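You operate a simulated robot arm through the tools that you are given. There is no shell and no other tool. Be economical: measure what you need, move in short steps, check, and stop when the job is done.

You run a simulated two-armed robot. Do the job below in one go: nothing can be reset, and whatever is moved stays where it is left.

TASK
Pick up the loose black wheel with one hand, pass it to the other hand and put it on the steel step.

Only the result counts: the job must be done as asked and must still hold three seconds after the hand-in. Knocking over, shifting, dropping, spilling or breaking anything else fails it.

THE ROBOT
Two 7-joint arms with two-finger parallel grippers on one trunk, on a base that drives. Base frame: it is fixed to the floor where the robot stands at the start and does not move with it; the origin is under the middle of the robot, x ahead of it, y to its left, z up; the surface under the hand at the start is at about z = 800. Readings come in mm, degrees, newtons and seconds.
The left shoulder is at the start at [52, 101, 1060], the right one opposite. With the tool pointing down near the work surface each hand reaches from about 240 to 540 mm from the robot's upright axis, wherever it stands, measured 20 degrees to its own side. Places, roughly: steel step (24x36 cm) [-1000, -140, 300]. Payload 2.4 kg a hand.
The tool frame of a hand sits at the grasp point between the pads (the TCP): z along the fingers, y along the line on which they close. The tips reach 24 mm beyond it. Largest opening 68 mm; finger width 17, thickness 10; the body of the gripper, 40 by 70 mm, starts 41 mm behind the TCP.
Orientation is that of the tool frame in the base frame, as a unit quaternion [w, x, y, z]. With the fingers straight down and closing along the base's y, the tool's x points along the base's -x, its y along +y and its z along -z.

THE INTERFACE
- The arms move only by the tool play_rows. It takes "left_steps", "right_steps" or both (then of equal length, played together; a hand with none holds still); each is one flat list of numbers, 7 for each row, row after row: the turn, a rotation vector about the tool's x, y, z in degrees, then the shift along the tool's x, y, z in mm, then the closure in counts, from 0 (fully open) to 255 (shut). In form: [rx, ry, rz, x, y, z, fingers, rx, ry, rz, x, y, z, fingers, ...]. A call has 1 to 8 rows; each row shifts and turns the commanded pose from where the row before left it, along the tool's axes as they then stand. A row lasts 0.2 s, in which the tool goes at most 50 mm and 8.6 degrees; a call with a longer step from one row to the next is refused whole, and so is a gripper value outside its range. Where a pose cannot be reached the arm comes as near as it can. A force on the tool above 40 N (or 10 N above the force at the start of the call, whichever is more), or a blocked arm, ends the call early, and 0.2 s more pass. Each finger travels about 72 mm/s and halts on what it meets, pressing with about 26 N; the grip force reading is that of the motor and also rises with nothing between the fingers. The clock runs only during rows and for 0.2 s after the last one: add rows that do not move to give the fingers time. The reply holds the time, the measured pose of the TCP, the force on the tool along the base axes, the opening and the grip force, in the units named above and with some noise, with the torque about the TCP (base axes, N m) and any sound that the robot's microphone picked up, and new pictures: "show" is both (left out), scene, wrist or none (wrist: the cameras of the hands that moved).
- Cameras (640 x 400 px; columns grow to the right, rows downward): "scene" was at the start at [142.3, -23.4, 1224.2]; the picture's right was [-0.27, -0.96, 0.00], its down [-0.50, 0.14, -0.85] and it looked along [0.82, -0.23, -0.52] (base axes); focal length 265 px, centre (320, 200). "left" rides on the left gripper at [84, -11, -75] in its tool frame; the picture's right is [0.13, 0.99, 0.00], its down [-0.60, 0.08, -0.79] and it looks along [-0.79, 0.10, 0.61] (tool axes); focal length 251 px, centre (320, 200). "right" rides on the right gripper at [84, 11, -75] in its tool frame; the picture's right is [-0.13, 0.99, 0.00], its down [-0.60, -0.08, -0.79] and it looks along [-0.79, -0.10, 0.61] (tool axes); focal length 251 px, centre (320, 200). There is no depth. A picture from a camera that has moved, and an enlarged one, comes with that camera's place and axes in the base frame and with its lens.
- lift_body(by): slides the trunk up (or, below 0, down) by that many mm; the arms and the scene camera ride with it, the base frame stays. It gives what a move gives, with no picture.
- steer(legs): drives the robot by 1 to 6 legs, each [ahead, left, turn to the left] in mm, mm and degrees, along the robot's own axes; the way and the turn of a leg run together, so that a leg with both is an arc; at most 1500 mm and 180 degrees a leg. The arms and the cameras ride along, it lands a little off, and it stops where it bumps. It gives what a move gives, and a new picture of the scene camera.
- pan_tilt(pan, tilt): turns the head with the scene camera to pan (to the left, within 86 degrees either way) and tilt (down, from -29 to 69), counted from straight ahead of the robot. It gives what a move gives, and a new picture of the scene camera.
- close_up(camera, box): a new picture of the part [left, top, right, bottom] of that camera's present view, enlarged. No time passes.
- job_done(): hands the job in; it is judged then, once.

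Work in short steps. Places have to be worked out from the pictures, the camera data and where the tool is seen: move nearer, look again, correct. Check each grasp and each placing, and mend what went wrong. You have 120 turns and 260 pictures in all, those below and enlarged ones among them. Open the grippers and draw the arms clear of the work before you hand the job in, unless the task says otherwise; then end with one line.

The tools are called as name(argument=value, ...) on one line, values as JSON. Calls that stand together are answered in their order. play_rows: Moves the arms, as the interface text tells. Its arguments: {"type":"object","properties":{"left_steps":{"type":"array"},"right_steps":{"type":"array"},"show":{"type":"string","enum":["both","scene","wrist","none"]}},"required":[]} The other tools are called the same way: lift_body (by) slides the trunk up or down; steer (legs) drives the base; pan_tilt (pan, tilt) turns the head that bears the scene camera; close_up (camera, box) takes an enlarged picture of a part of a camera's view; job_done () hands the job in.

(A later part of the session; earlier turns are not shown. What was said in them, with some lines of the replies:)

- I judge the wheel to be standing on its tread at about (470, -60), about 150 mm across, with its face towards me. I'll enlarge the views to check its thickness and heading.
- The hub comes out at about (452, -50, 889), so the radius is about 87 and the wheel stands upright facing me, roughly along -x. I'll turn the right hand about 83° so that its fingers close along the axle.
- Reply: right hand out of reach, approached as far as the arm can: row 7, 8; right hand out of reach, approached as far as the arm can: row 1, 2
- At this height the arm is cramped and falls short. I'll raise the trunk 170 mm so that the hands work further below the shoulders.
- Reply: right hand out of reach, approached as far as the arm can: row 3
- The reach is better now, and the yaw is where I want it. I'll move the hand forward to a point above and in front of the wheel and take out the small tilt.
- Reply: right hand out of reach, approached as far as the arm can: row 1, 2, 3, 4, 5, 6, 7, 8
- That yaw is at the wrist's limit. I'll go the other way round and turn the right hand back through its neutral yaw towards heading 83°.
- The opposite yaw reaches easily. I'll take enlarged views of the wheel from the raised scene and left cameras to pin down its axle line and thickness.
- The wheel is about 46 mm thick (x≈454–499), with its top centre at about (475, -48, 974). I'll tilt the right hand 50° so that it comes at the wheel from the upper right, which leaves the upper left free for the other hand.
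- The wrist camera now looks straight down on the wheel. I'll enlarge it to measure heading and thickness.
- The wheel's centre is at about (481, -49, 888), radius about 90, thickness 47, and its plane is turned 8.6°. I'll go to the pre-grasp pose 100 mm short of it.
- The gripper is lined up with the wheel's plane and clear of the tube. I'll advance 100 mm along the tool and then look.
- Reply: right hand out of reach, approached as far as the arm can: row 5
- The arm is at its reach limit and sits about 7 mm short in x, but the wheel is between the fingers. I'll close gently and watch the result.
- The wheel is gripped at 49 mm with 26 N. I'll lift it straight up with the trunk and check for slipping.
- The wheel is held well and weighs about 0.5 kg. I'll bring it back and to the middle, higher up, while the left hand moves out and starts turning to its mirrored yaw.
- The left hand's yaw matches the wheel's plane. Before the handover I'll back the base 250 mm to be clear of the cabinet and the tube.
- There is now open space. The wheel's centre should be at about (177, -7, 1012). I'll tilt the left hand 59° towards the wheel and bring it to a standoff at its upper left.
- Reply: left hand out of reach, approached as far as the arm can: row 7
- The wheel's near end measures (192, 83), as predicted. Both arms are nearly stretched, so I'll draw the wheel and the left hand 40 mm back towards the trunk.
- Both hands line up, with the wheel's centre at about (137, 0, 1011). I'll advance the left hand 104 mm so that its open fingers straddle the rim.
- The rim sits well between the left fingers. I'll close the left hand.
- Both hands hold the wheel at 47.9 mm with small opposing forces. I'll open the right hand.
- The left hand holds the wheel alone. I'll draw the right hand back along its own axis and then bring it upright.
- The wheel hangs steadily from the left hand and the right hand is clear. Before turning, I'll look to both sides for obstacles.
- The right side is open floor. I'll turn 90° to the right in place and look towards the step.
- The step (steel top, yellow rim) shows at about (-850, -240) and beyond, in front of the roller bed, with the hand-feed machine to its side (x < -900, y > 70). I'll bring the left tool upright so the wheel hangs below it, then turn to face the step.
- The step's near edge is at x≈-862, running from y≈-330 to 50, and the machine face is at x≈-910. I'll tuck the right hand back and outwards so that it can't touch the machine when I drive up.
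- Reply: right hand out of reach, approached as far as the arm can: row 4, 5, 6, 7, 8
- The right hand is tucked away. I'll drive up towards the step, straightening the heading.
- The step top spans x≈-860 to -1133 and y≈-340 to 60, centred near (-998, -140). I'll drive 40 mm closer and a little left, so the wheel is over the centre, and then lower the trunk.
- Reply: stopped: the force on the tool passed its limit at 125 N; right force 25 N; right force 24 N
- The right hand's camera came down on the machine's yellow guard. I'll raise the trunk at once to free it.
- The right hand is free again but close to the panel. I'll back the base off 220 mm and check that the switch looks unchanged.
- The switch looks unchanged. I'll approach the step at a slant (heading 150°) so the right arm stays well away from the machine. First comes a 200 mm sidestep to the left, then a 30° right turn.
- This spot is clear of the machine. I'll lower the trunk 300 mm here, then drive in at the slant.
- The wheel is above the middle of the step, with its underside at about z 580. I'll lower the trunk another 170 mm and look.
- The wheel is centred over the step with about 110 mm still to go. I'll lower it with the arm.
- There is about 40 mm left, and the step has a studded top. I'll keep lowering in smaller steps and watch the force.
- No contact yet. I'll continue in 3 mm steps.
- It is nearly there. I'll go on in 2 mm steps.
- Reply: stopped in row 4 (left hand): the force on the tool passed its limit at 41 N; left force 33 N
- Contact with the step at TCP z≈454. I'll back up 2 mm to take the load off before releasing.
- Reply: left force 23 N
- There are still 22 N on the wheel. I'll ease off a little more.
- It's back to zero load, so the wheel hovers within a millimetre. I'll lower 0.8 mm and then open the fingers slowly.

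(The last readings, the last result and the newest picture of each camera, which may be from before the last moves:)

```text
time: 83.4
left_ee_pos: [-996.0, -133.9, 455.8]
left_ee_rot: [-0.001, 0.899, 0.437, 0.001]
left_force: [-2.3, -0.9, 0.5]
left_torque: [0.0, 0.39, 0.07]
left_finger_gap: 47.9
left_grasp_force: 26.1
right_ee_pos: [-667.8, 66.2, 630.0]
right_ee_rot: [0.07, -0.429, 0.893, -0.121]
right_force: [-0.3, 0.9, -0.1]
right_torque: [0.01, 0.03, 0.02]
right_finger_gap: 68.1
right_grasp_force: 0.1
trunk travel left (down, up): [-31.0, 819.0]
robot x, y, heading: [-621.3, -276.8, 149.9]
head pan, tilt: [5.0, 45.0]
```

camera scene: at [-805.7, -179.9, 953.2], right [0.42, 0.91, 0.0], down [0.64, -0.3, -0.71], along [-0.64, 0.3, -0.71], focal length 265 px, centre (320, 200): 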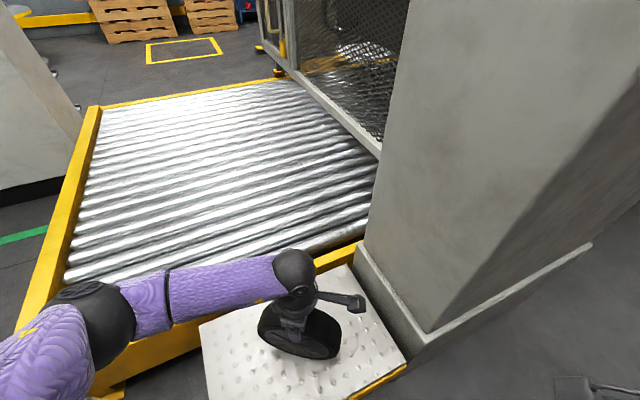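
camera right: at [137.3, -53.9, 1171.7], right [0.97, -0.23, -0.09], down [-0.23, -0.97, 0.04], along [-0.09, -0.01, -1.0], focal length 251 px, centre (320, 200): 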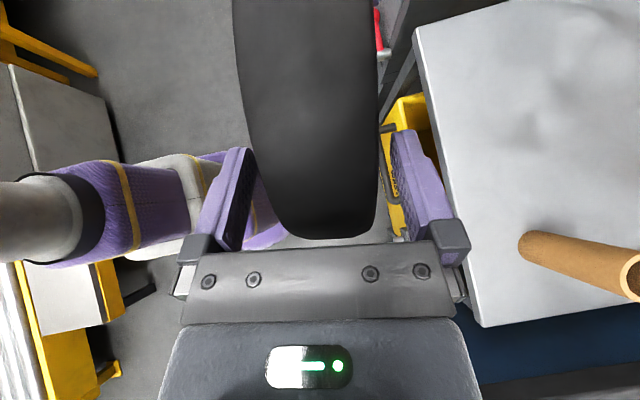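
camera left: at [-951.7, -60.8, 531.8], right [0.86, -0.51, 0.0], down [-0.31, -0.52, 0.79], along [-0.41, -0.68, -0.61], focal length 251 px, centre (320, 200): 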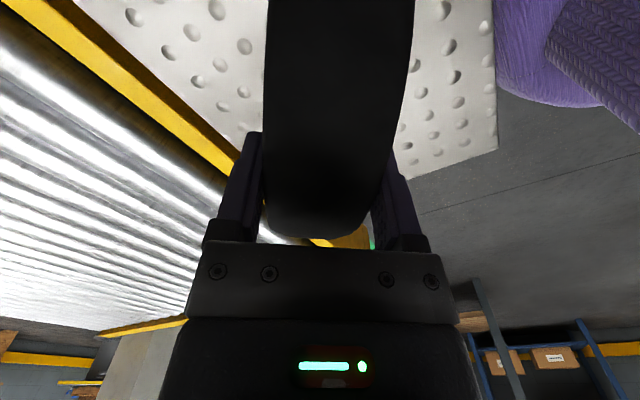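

Light contact. I'll open just a few millimetres so the fingers still cage the wheel, and see if it stands.

play_rows(left_steps=[0, 0, 0, 0, 0, 0, 80, 0, 0, 0, 0, 0, 0, 72, 0, 0, 0, 0, 0, 0, 66, 0, 0, 0, 0, 0, 0, 60, 0, 0, 0, 0, 0, 0, 56, 0, 0, 0, 0, 0, 0, 56, 0, 0, 0, 0, 0, 0, 56], show="wrist")

close_up(camera="scene", box=[230, 240, 390, 380])

```text
time: 85.0
left_ee_pos: [-994.8, -133.2, 455.2]
left_ee_rot: [0.0, 0.899, 0.437, 0.001]
left_force: [0.0, 0.1, 0.1]
left_torque: [0.0, -0.02, 0.0]
left_finger_gap: 53.0
left_grasp_force: 0.0
right_ee_pos: [-669.1, 66.8, 629.9]
right_ee_rot: [0.07, -0.429, 0.892, -0.121]
right_force: [0.6, 0.3, -0.2]
right_torque: [0.02, 0.0, -0.02]
right_finger_gap: 68.1
right_grasp_force: 0.1
trunk travel left (down, up): [-31.0, 819.0]
robot x, y, heading: [-625.1, -276.0, 150.0]
head pan, tilt: [5.0, 45.0]
camera left: at [-952.2, -60.5, 531.8], right [0.86, -0.51, 0.0], down [-0.31, -0.52, 0.79], along [-0.4, -0.68, -0.61], focal length 251 px, centre (320, 200)
```

left: 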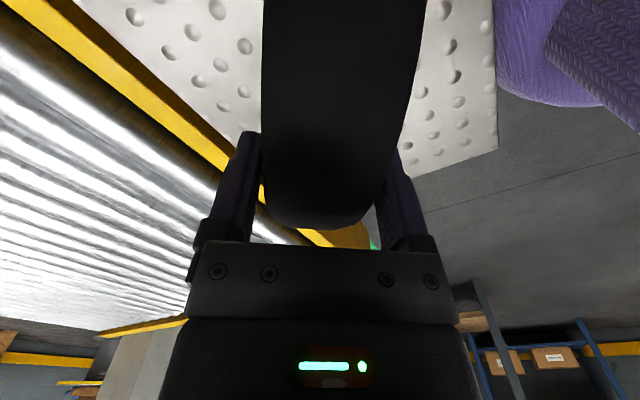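

```text
2.86 times, centred on (310, 310) of scene
camera zoom: at [-806.9, -179.3, 952.9], right [0.42, 0.91, 0.0], down [0.64, -0.3, -0.71], along [-0.64, 0.3, -0.71], focal length 756 px, centre (349, -114)
```

zoom: 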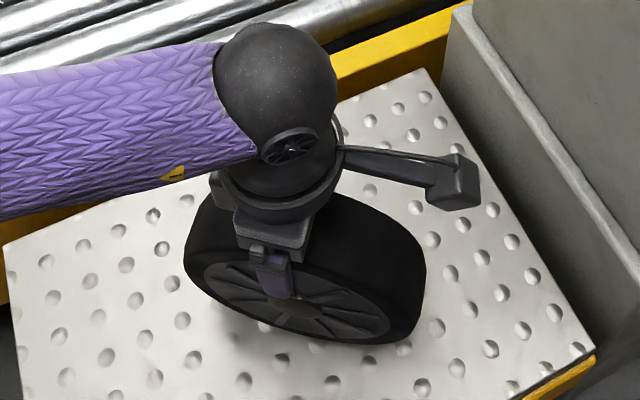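

The wheel moved slightly to the right after release. I'll wait a second with the fingers as a cage to see whether it has settled or is still rolling.

play_rows(left_steps=[0, 0, 0, 0, 0, 0, 56, 0, 0, 0, 0, 0, 0, 56, 0, 0, 0, 0, 0, 0, 56, 0, 0, 0, 0, 0, 0, 56], show="none")

close_up(camera="scene", box=[230, 240, 390, 380])

```text
time: 86.0
left_ee_pos: [-996.6, -132.7, 455.9]
left_ee_rot: [0.001, 0.899, 0.437, 0.002]
left_force: [0.2, -0.2, 0.3]
left_torque: [0.01, -0.03, 0.01]
left_finger_gap: 53.1
left_grasp_force: 0.1
right_ee_pos: [-668.4, 66.7, 630.8]
right_ee_rot: [0.07, -0.429, 0.892, -0.12]
right_force: [0.1, 0.2, -0.2]
right_torque: [0.02, 0.01, 0.02]
right_finger_gap: 68.0
right_grasp_force: 0.0
trunk travel left (down, up): [-31.0, 819.0]
robot x, y, heading: [-626.7, -279.2, 149.8]
head pan, tilt: [5.0, 45.0]
```

```text
2.86 times, centred on (310, 310) of scene
camera zoom: at [-806.9, -179.3, 952.9], right [0.42, 0.91, 0.0], down [0.64, -0.3, -0.71], along [-0.64, 0.3, -0.71], focal length 756 px, centre (349, -114)
```

zoom: 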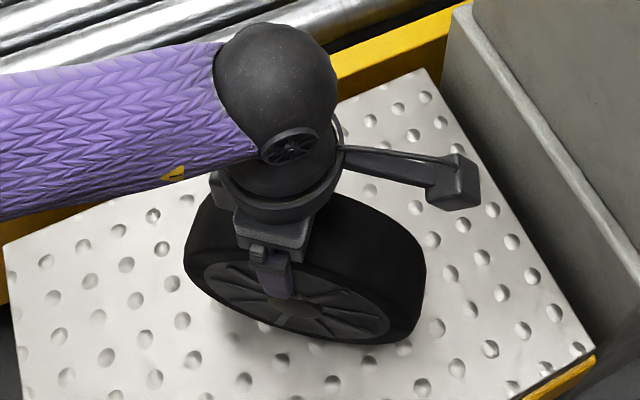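

The pictures are identical a second apart, so the wheel has settled. I'll open fully and check once more before withdrawing.

play_rows(left_steps=[0, 0, 0, 0, 0, 0, 45, 0, 0, 0, 0, 0, 0, 30, 0, 0, 0, 0, 0, 0, 15, 0, 0, 0, 0, 0, 0, 0, 0, 0, 0, 0, 0, 0, 0, 0, 0, 0, 0, 0, 0, 0], show="wrist")

close_up(camera="scene", box=[230, 240, 390, 380])

```text
time: 87.4
left_ee_pos: [-995.9, -132.8, 455.1]
left_ee_rot: [0.0, 0.899, 0.437, 0.001]
left_force: [0.4, -0.1, -0.5]
left_torque: [-0.01, 0.0, 0.01]
left_finger_gap: 67.9
left_grasp_force: 0.0
right_ee_pos: [-669.3, 67.6, 629.8]
right_ee_rot: [0.07, -0.429, 0.892, -0.121]
right_force: [0.9, -0.9, 0.8]
right_torque: [0.03, 0.01, 0.0]
right_finger_gap: 68.1
right_grasp_force: 0.1
trunk travel left (down, up): [-31.0, 819.0]
robot x, y, heading: [-624.0, -278.4, 149.9]
head pan, tilt: [5.0, 45.0]
camera left: at [-952.2, -60.5, 531.8], right [0.86, -0.51, 0.0], down [-0.31, -0.52, 0.79], along [-0.4, -0.68, -0.61], focal length 251 px, centre (320, 200)
```

left: 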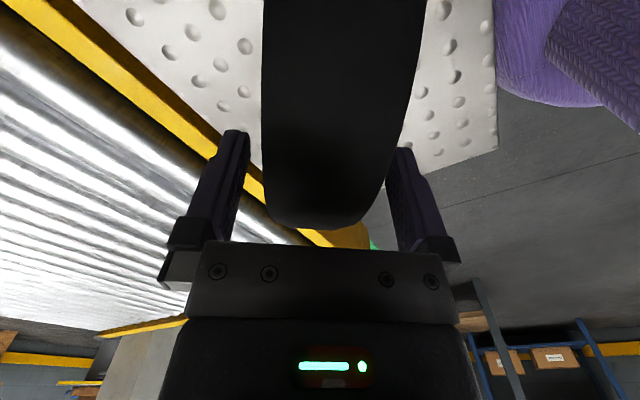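

```text
2.86 times, centred on (310, 310) of scene
camera zoom: at [-806.9, -179.3, 952.9], right [0.42, 0.91, 0.0], down [0.64, -0.3, -0.71], along [-0.64, 0.3, -0.71], focal length 756 px, centre (349, -114)
```

zoom: 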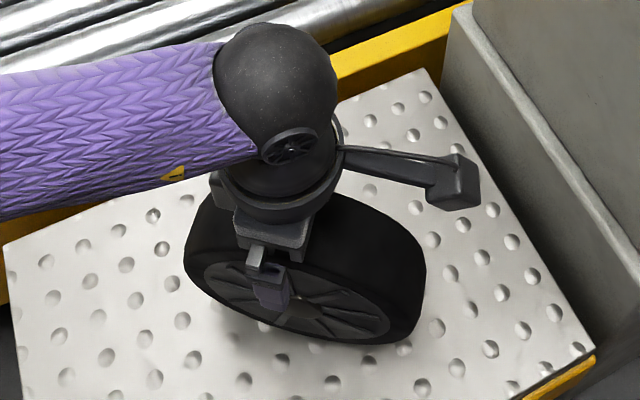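

The wheel stands freely with clearance on both sides. I'll draw the left hand straight up.

play_rows(left_steps=[0, 0, 0, 0, 0, -8, 0, 0, 0, 0, 0, 0, -12, 0, 0, 0, 0, 0, 0, -18, 0, 0, 0, 0, 0, 0, -20, 0, 0, 0, 0, 0, 0, -20, 0, 0, 0, 0, 0, 0, -20, 0, 0, 0, 0, 0, 0, -15, 0, 0, 0, 0, 0, 0, 0, 0], show="scene")

lift_body(by=120)

steer(legs=[[-100, -58, 0]])

```text
time: 89.2
left_ee_pos: [-996.1, -132.4, 570.4]
left_ee_rot: [0.0, 0.9, 0.437, 0.001]
left_force: [-1.2, 1.0, -0.2]
left_torque: [-0.01, -0.02, -0.03]
left_finger_gap: 67.9
left_grasp_force: 0.1
right_ee_pos: [-667.8, 67.5, 629.4]
right_ee_rot: [0.07, -0.429, 0.892, -0.121]
right_force: [0.0, -0.5, 0.2]
right_torque: [-0.02, -0.04, 0.01]
right_finger_gap: 68.1
right_grasp_force: 0.0
trunk travel left (down, up): [-31.0, 819.0]
robot x, y, heading: [-626.1, -280.7, 149.7]
head pan, tilt: [5.0, 45.0]
camera scene: at [-806.9, -179.3, 952.9], right [0.42, 0.91, 0.0], down [0.64, -0.3, -0.71], along [-0.64, 0.3, -0.71], focal length 265 px, centre (320, 200)
```

scene: 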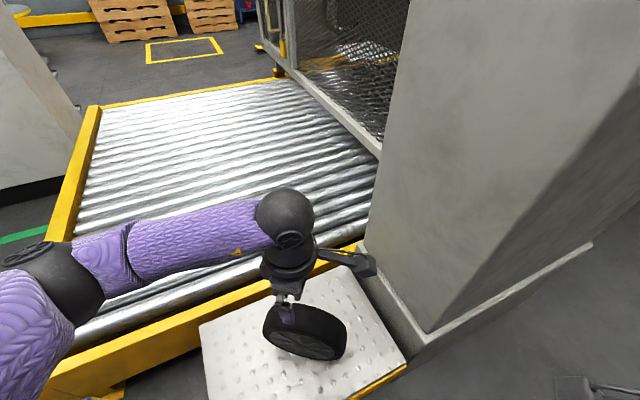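

```text
time: 90.7
left_ee_pos: [-996.9, -134.0, 689.8]
left_ee_rot: [0.001, 0.9, 0.437, 0.001]
left_force: [0.2, -0.2, 0.1]
left_torque: [0.03, -0.04, 0.04]
left_finger_gap: 68.3
left_grasp_force: 0.1
right_ee_pos: [-668.5, 68.5, 749.2]
right_ee_rot: [0.07, -0.429, 0.893, -0.12]
right_force: [-0.1, -0.8, 0.2]
right_torque: [0.01, -0.01, -0.01]
right_finger_gap: 68.2
right_grasp_force: 0.1
trunk travel left (down, up): [-151.0, 699.0]
robot x, y, heading: [-626.4, -277.6, 149.9]
head pan, tilt: [5.0, 45.0]
```

```text
time: 91.9
left_ee_pos: [-881.5, -133.2, 689.2]
left_ee_rot: [0.001, 0.899, 0.437, 0.001]
left_force: [0.3, 0.7, -0.6]
left_torque: [0.0, 0.0, -0.02]
left_finger_gap: 68.2
left_grasp_force: 0.2
right_ee_pos: [-554.3, 66.3, 750.7]
right_ee_rot: [0.07, -0.429, 0.892, -0.121]
right_force: [-0.2, -0.4, 0.3]
right_torque: [0.0, 0.01, -0.02]
right_finger_gap: 68.0
right_grasp_force: 0.1
trunk travel left (down, up): [-151.0, 699.0]
robot x, y, heading: [-509.8, -280.1, 149.8]
head pan, tilt: [5.0, 45.0]
camera scene: at [-656.9, -200.4, 1077.5], right [0.42, 0.91, 0.0], down [0.64, -0.3, -0.71], along [-0.64, 0.3, -0.71], focal length 265 px, centre (320, 200)
```

scene: 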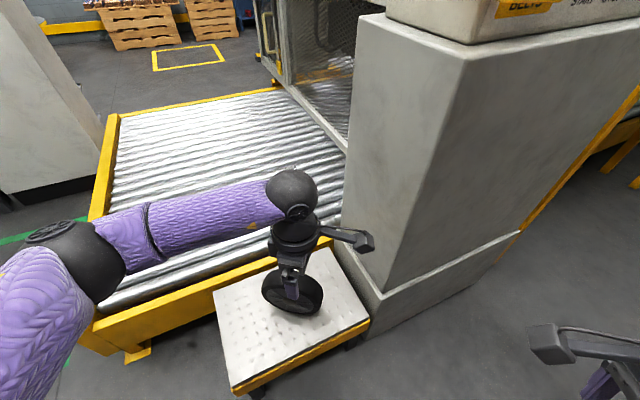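

The wheel is still standing on the step. I'll back off a little further for a clear view and a stability check.

steer(legs=[[-150, -87, 0]])

pan_tilt(pan=10, tilt=45)

close_up(camera="scene", box=[200, 180, 400, 340])

```text
time: 93.4
left_ee_pos: [-708.4, -133.9, 688.2]
left_ee_rot: [0.0, 0.899, 0.437, 0.001]
left_force: [0.0, 0.1, 0.4]
left_torque: [0.03, -0.03, 0.0]
left_finger_gap: 68.0
left_grasp_force: 0.0
right_ee_pos: [-381.9, 66.3, 750.2]
right_ee_rot: [0.07, -0.43, 0.892, -0.121]
right_force: [0.3, 0.1, 0.1]
right_torque: [0.0, 0.0, 0.0]
right_finger_gap: 67.9
right_grasp_force: 0.0
trunk travel left (down, up): [-151.0, 699.0]
robot x, y, heading: [-337.0, -277.1, 150.0]
head pan, tilt: [5.0, 45.0]
camera scene: at [-484.9, -200.6, 1077.5], right [0.42, 0.91, 0.0], down [0.64, -0.3, -0.71], along [-0.64, 0.3, -0.71], focal length 265 px, centre (320, 200)
```

scene: 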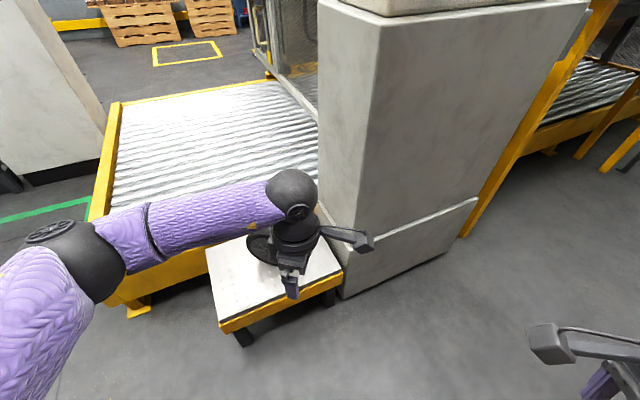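

```text
time: 94.0
left_ee_pos: [-708.4, -134.6, 688.9]
left_ee_rot: [0.0, 0.899, 0.438, 0.001]
left_force: [0.5, -0.2, 0.6]
left_torque: [0.0, -0.02, -0.01]
left_finger_gap: 67.8
left_grasp_force: 0.1
right_ee_pos: [-381.2, 66.9, 749.1]
right_ee_rot: [0.07, -0.43, 0.892, -0.12]
right_force: [-0.6, -0.1, 0.4]
right_torque: [0.0, 0.06, 0.01]
right_finger_gap: 68.0
right_grasp_force: 0.1
trunk travel left (down, up): [-151.0, 699.0]
robot x, y, heading: [-340.4, -276.4, 149.8]
head pan, tilt: [10.0, 45.0]
camera scene: at [-487.6, -207.2, 1077.5], right [0.34, 0.94, 0.0], down [0.66, -0.24, -0.71], along [-0.66, 0.24, -0.71], focal length 265 px, centre (320, 200)
```

scene: 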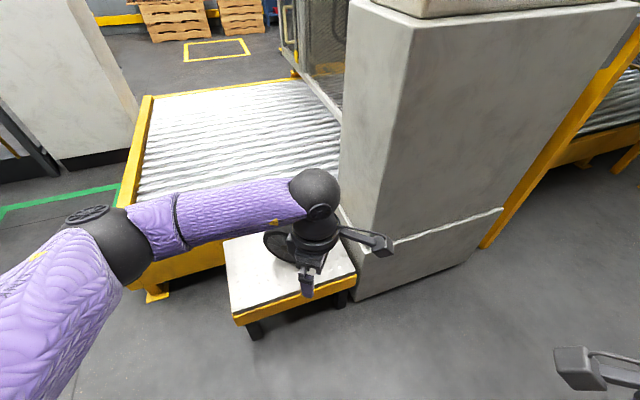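

```text
2.50 times, centred on (300, 260) of scene
camera zoom: at [-487.6, -207.2, 1077.5], right [0.34, 0.94, 0.0], down [0.66, -0.24, -0.71], along [-0.66, 0.24, -0.71], focal length 662 px, centre (370, 50)
```

zoom: 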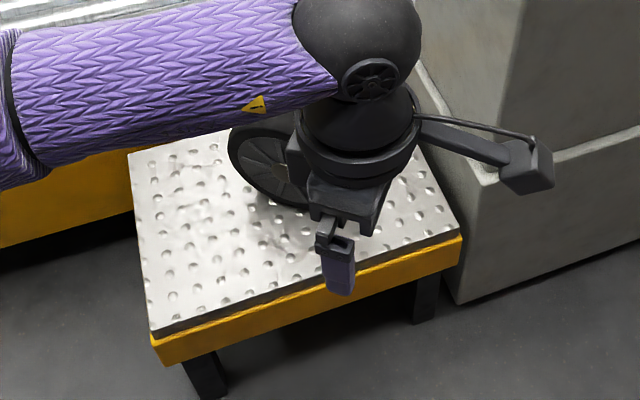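

The left hand hides part of the wheel. I'll sidestep left 150 mm to see it clearly.

steer(legs=[[-60, 170, 0]])

close_up(camera="scene", box=[260, 130, 460, 290])

```text
time: 95.5
left_ee_pos: [-740.3, -308.3, 690.0]
left_ee_rot: [0.0, 0.899, 0.438, 0.001]
left_force: [1.0, 0.1, -0.3]
left_torque: [-0.01, 0.04, 0.01]
left_finger_gap: 68.1
left_grasp_force: 0.1
right_ee_pos: [-413.4, -106.7, 751.0]
right_ee_rot: [0.07, -0.429, 0.893, -0.121]
right_force: [-1.5, -0.2, 0.2]
right_torque: [0.0, -0.02, -0.04]
right_finger_gap: 67.9
right_grasp_force: 0.0
trunk travel left (down, up): [-151.0, 699.0]
robot x, y, heading: [-369.5, -451.0, 149.9]
head pan, tilt: [10.0, 45.0]
camera scene: at [-518.9, -380.9, 1077.5], right [0.34, 0.94, 0.0], down [0.66, -0.24, -0.71], along [-0.66, 0.24, -0.71], focal length 265 px, centre (320, 200)
```

scene: 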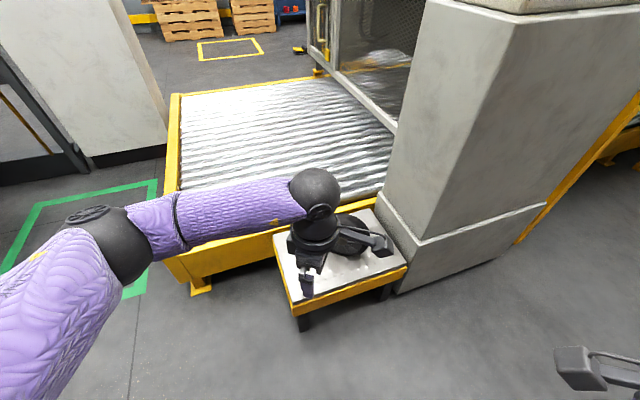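

```text
2.50 times, centred on (360, 210) of scene
camera zoom: at [-518.9, -380.9, 1077.5], right [0.34, 0.94, 0.0], down [0.66, -0.24, -0.71], along [-0.66, 0.24, -0.71], focal length 662 px, centre (220, 175)
```

zoom: 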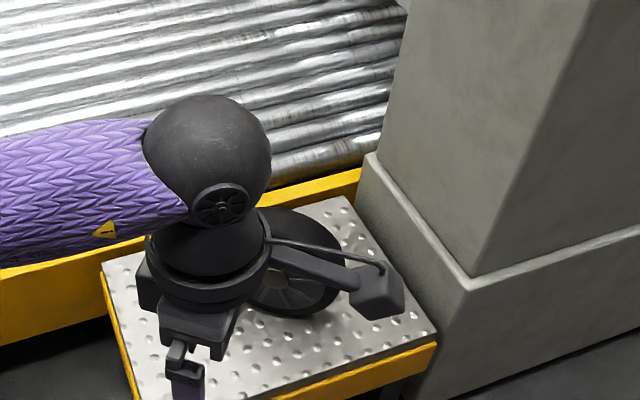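

The wheel stands upright on the step and hasn't moved. Both grippers are open and clear, so I'm handing the job in.

job_done()

```text
The job is handed in.
```

The right hand picked up the wheel and passed it to the left, which left it standing upright on the steel step. On the way, the right hand's camera pressed on the hand-feed machine's guard or switch (the force peaked at 125 N); I saw no change or damage there afterwards.
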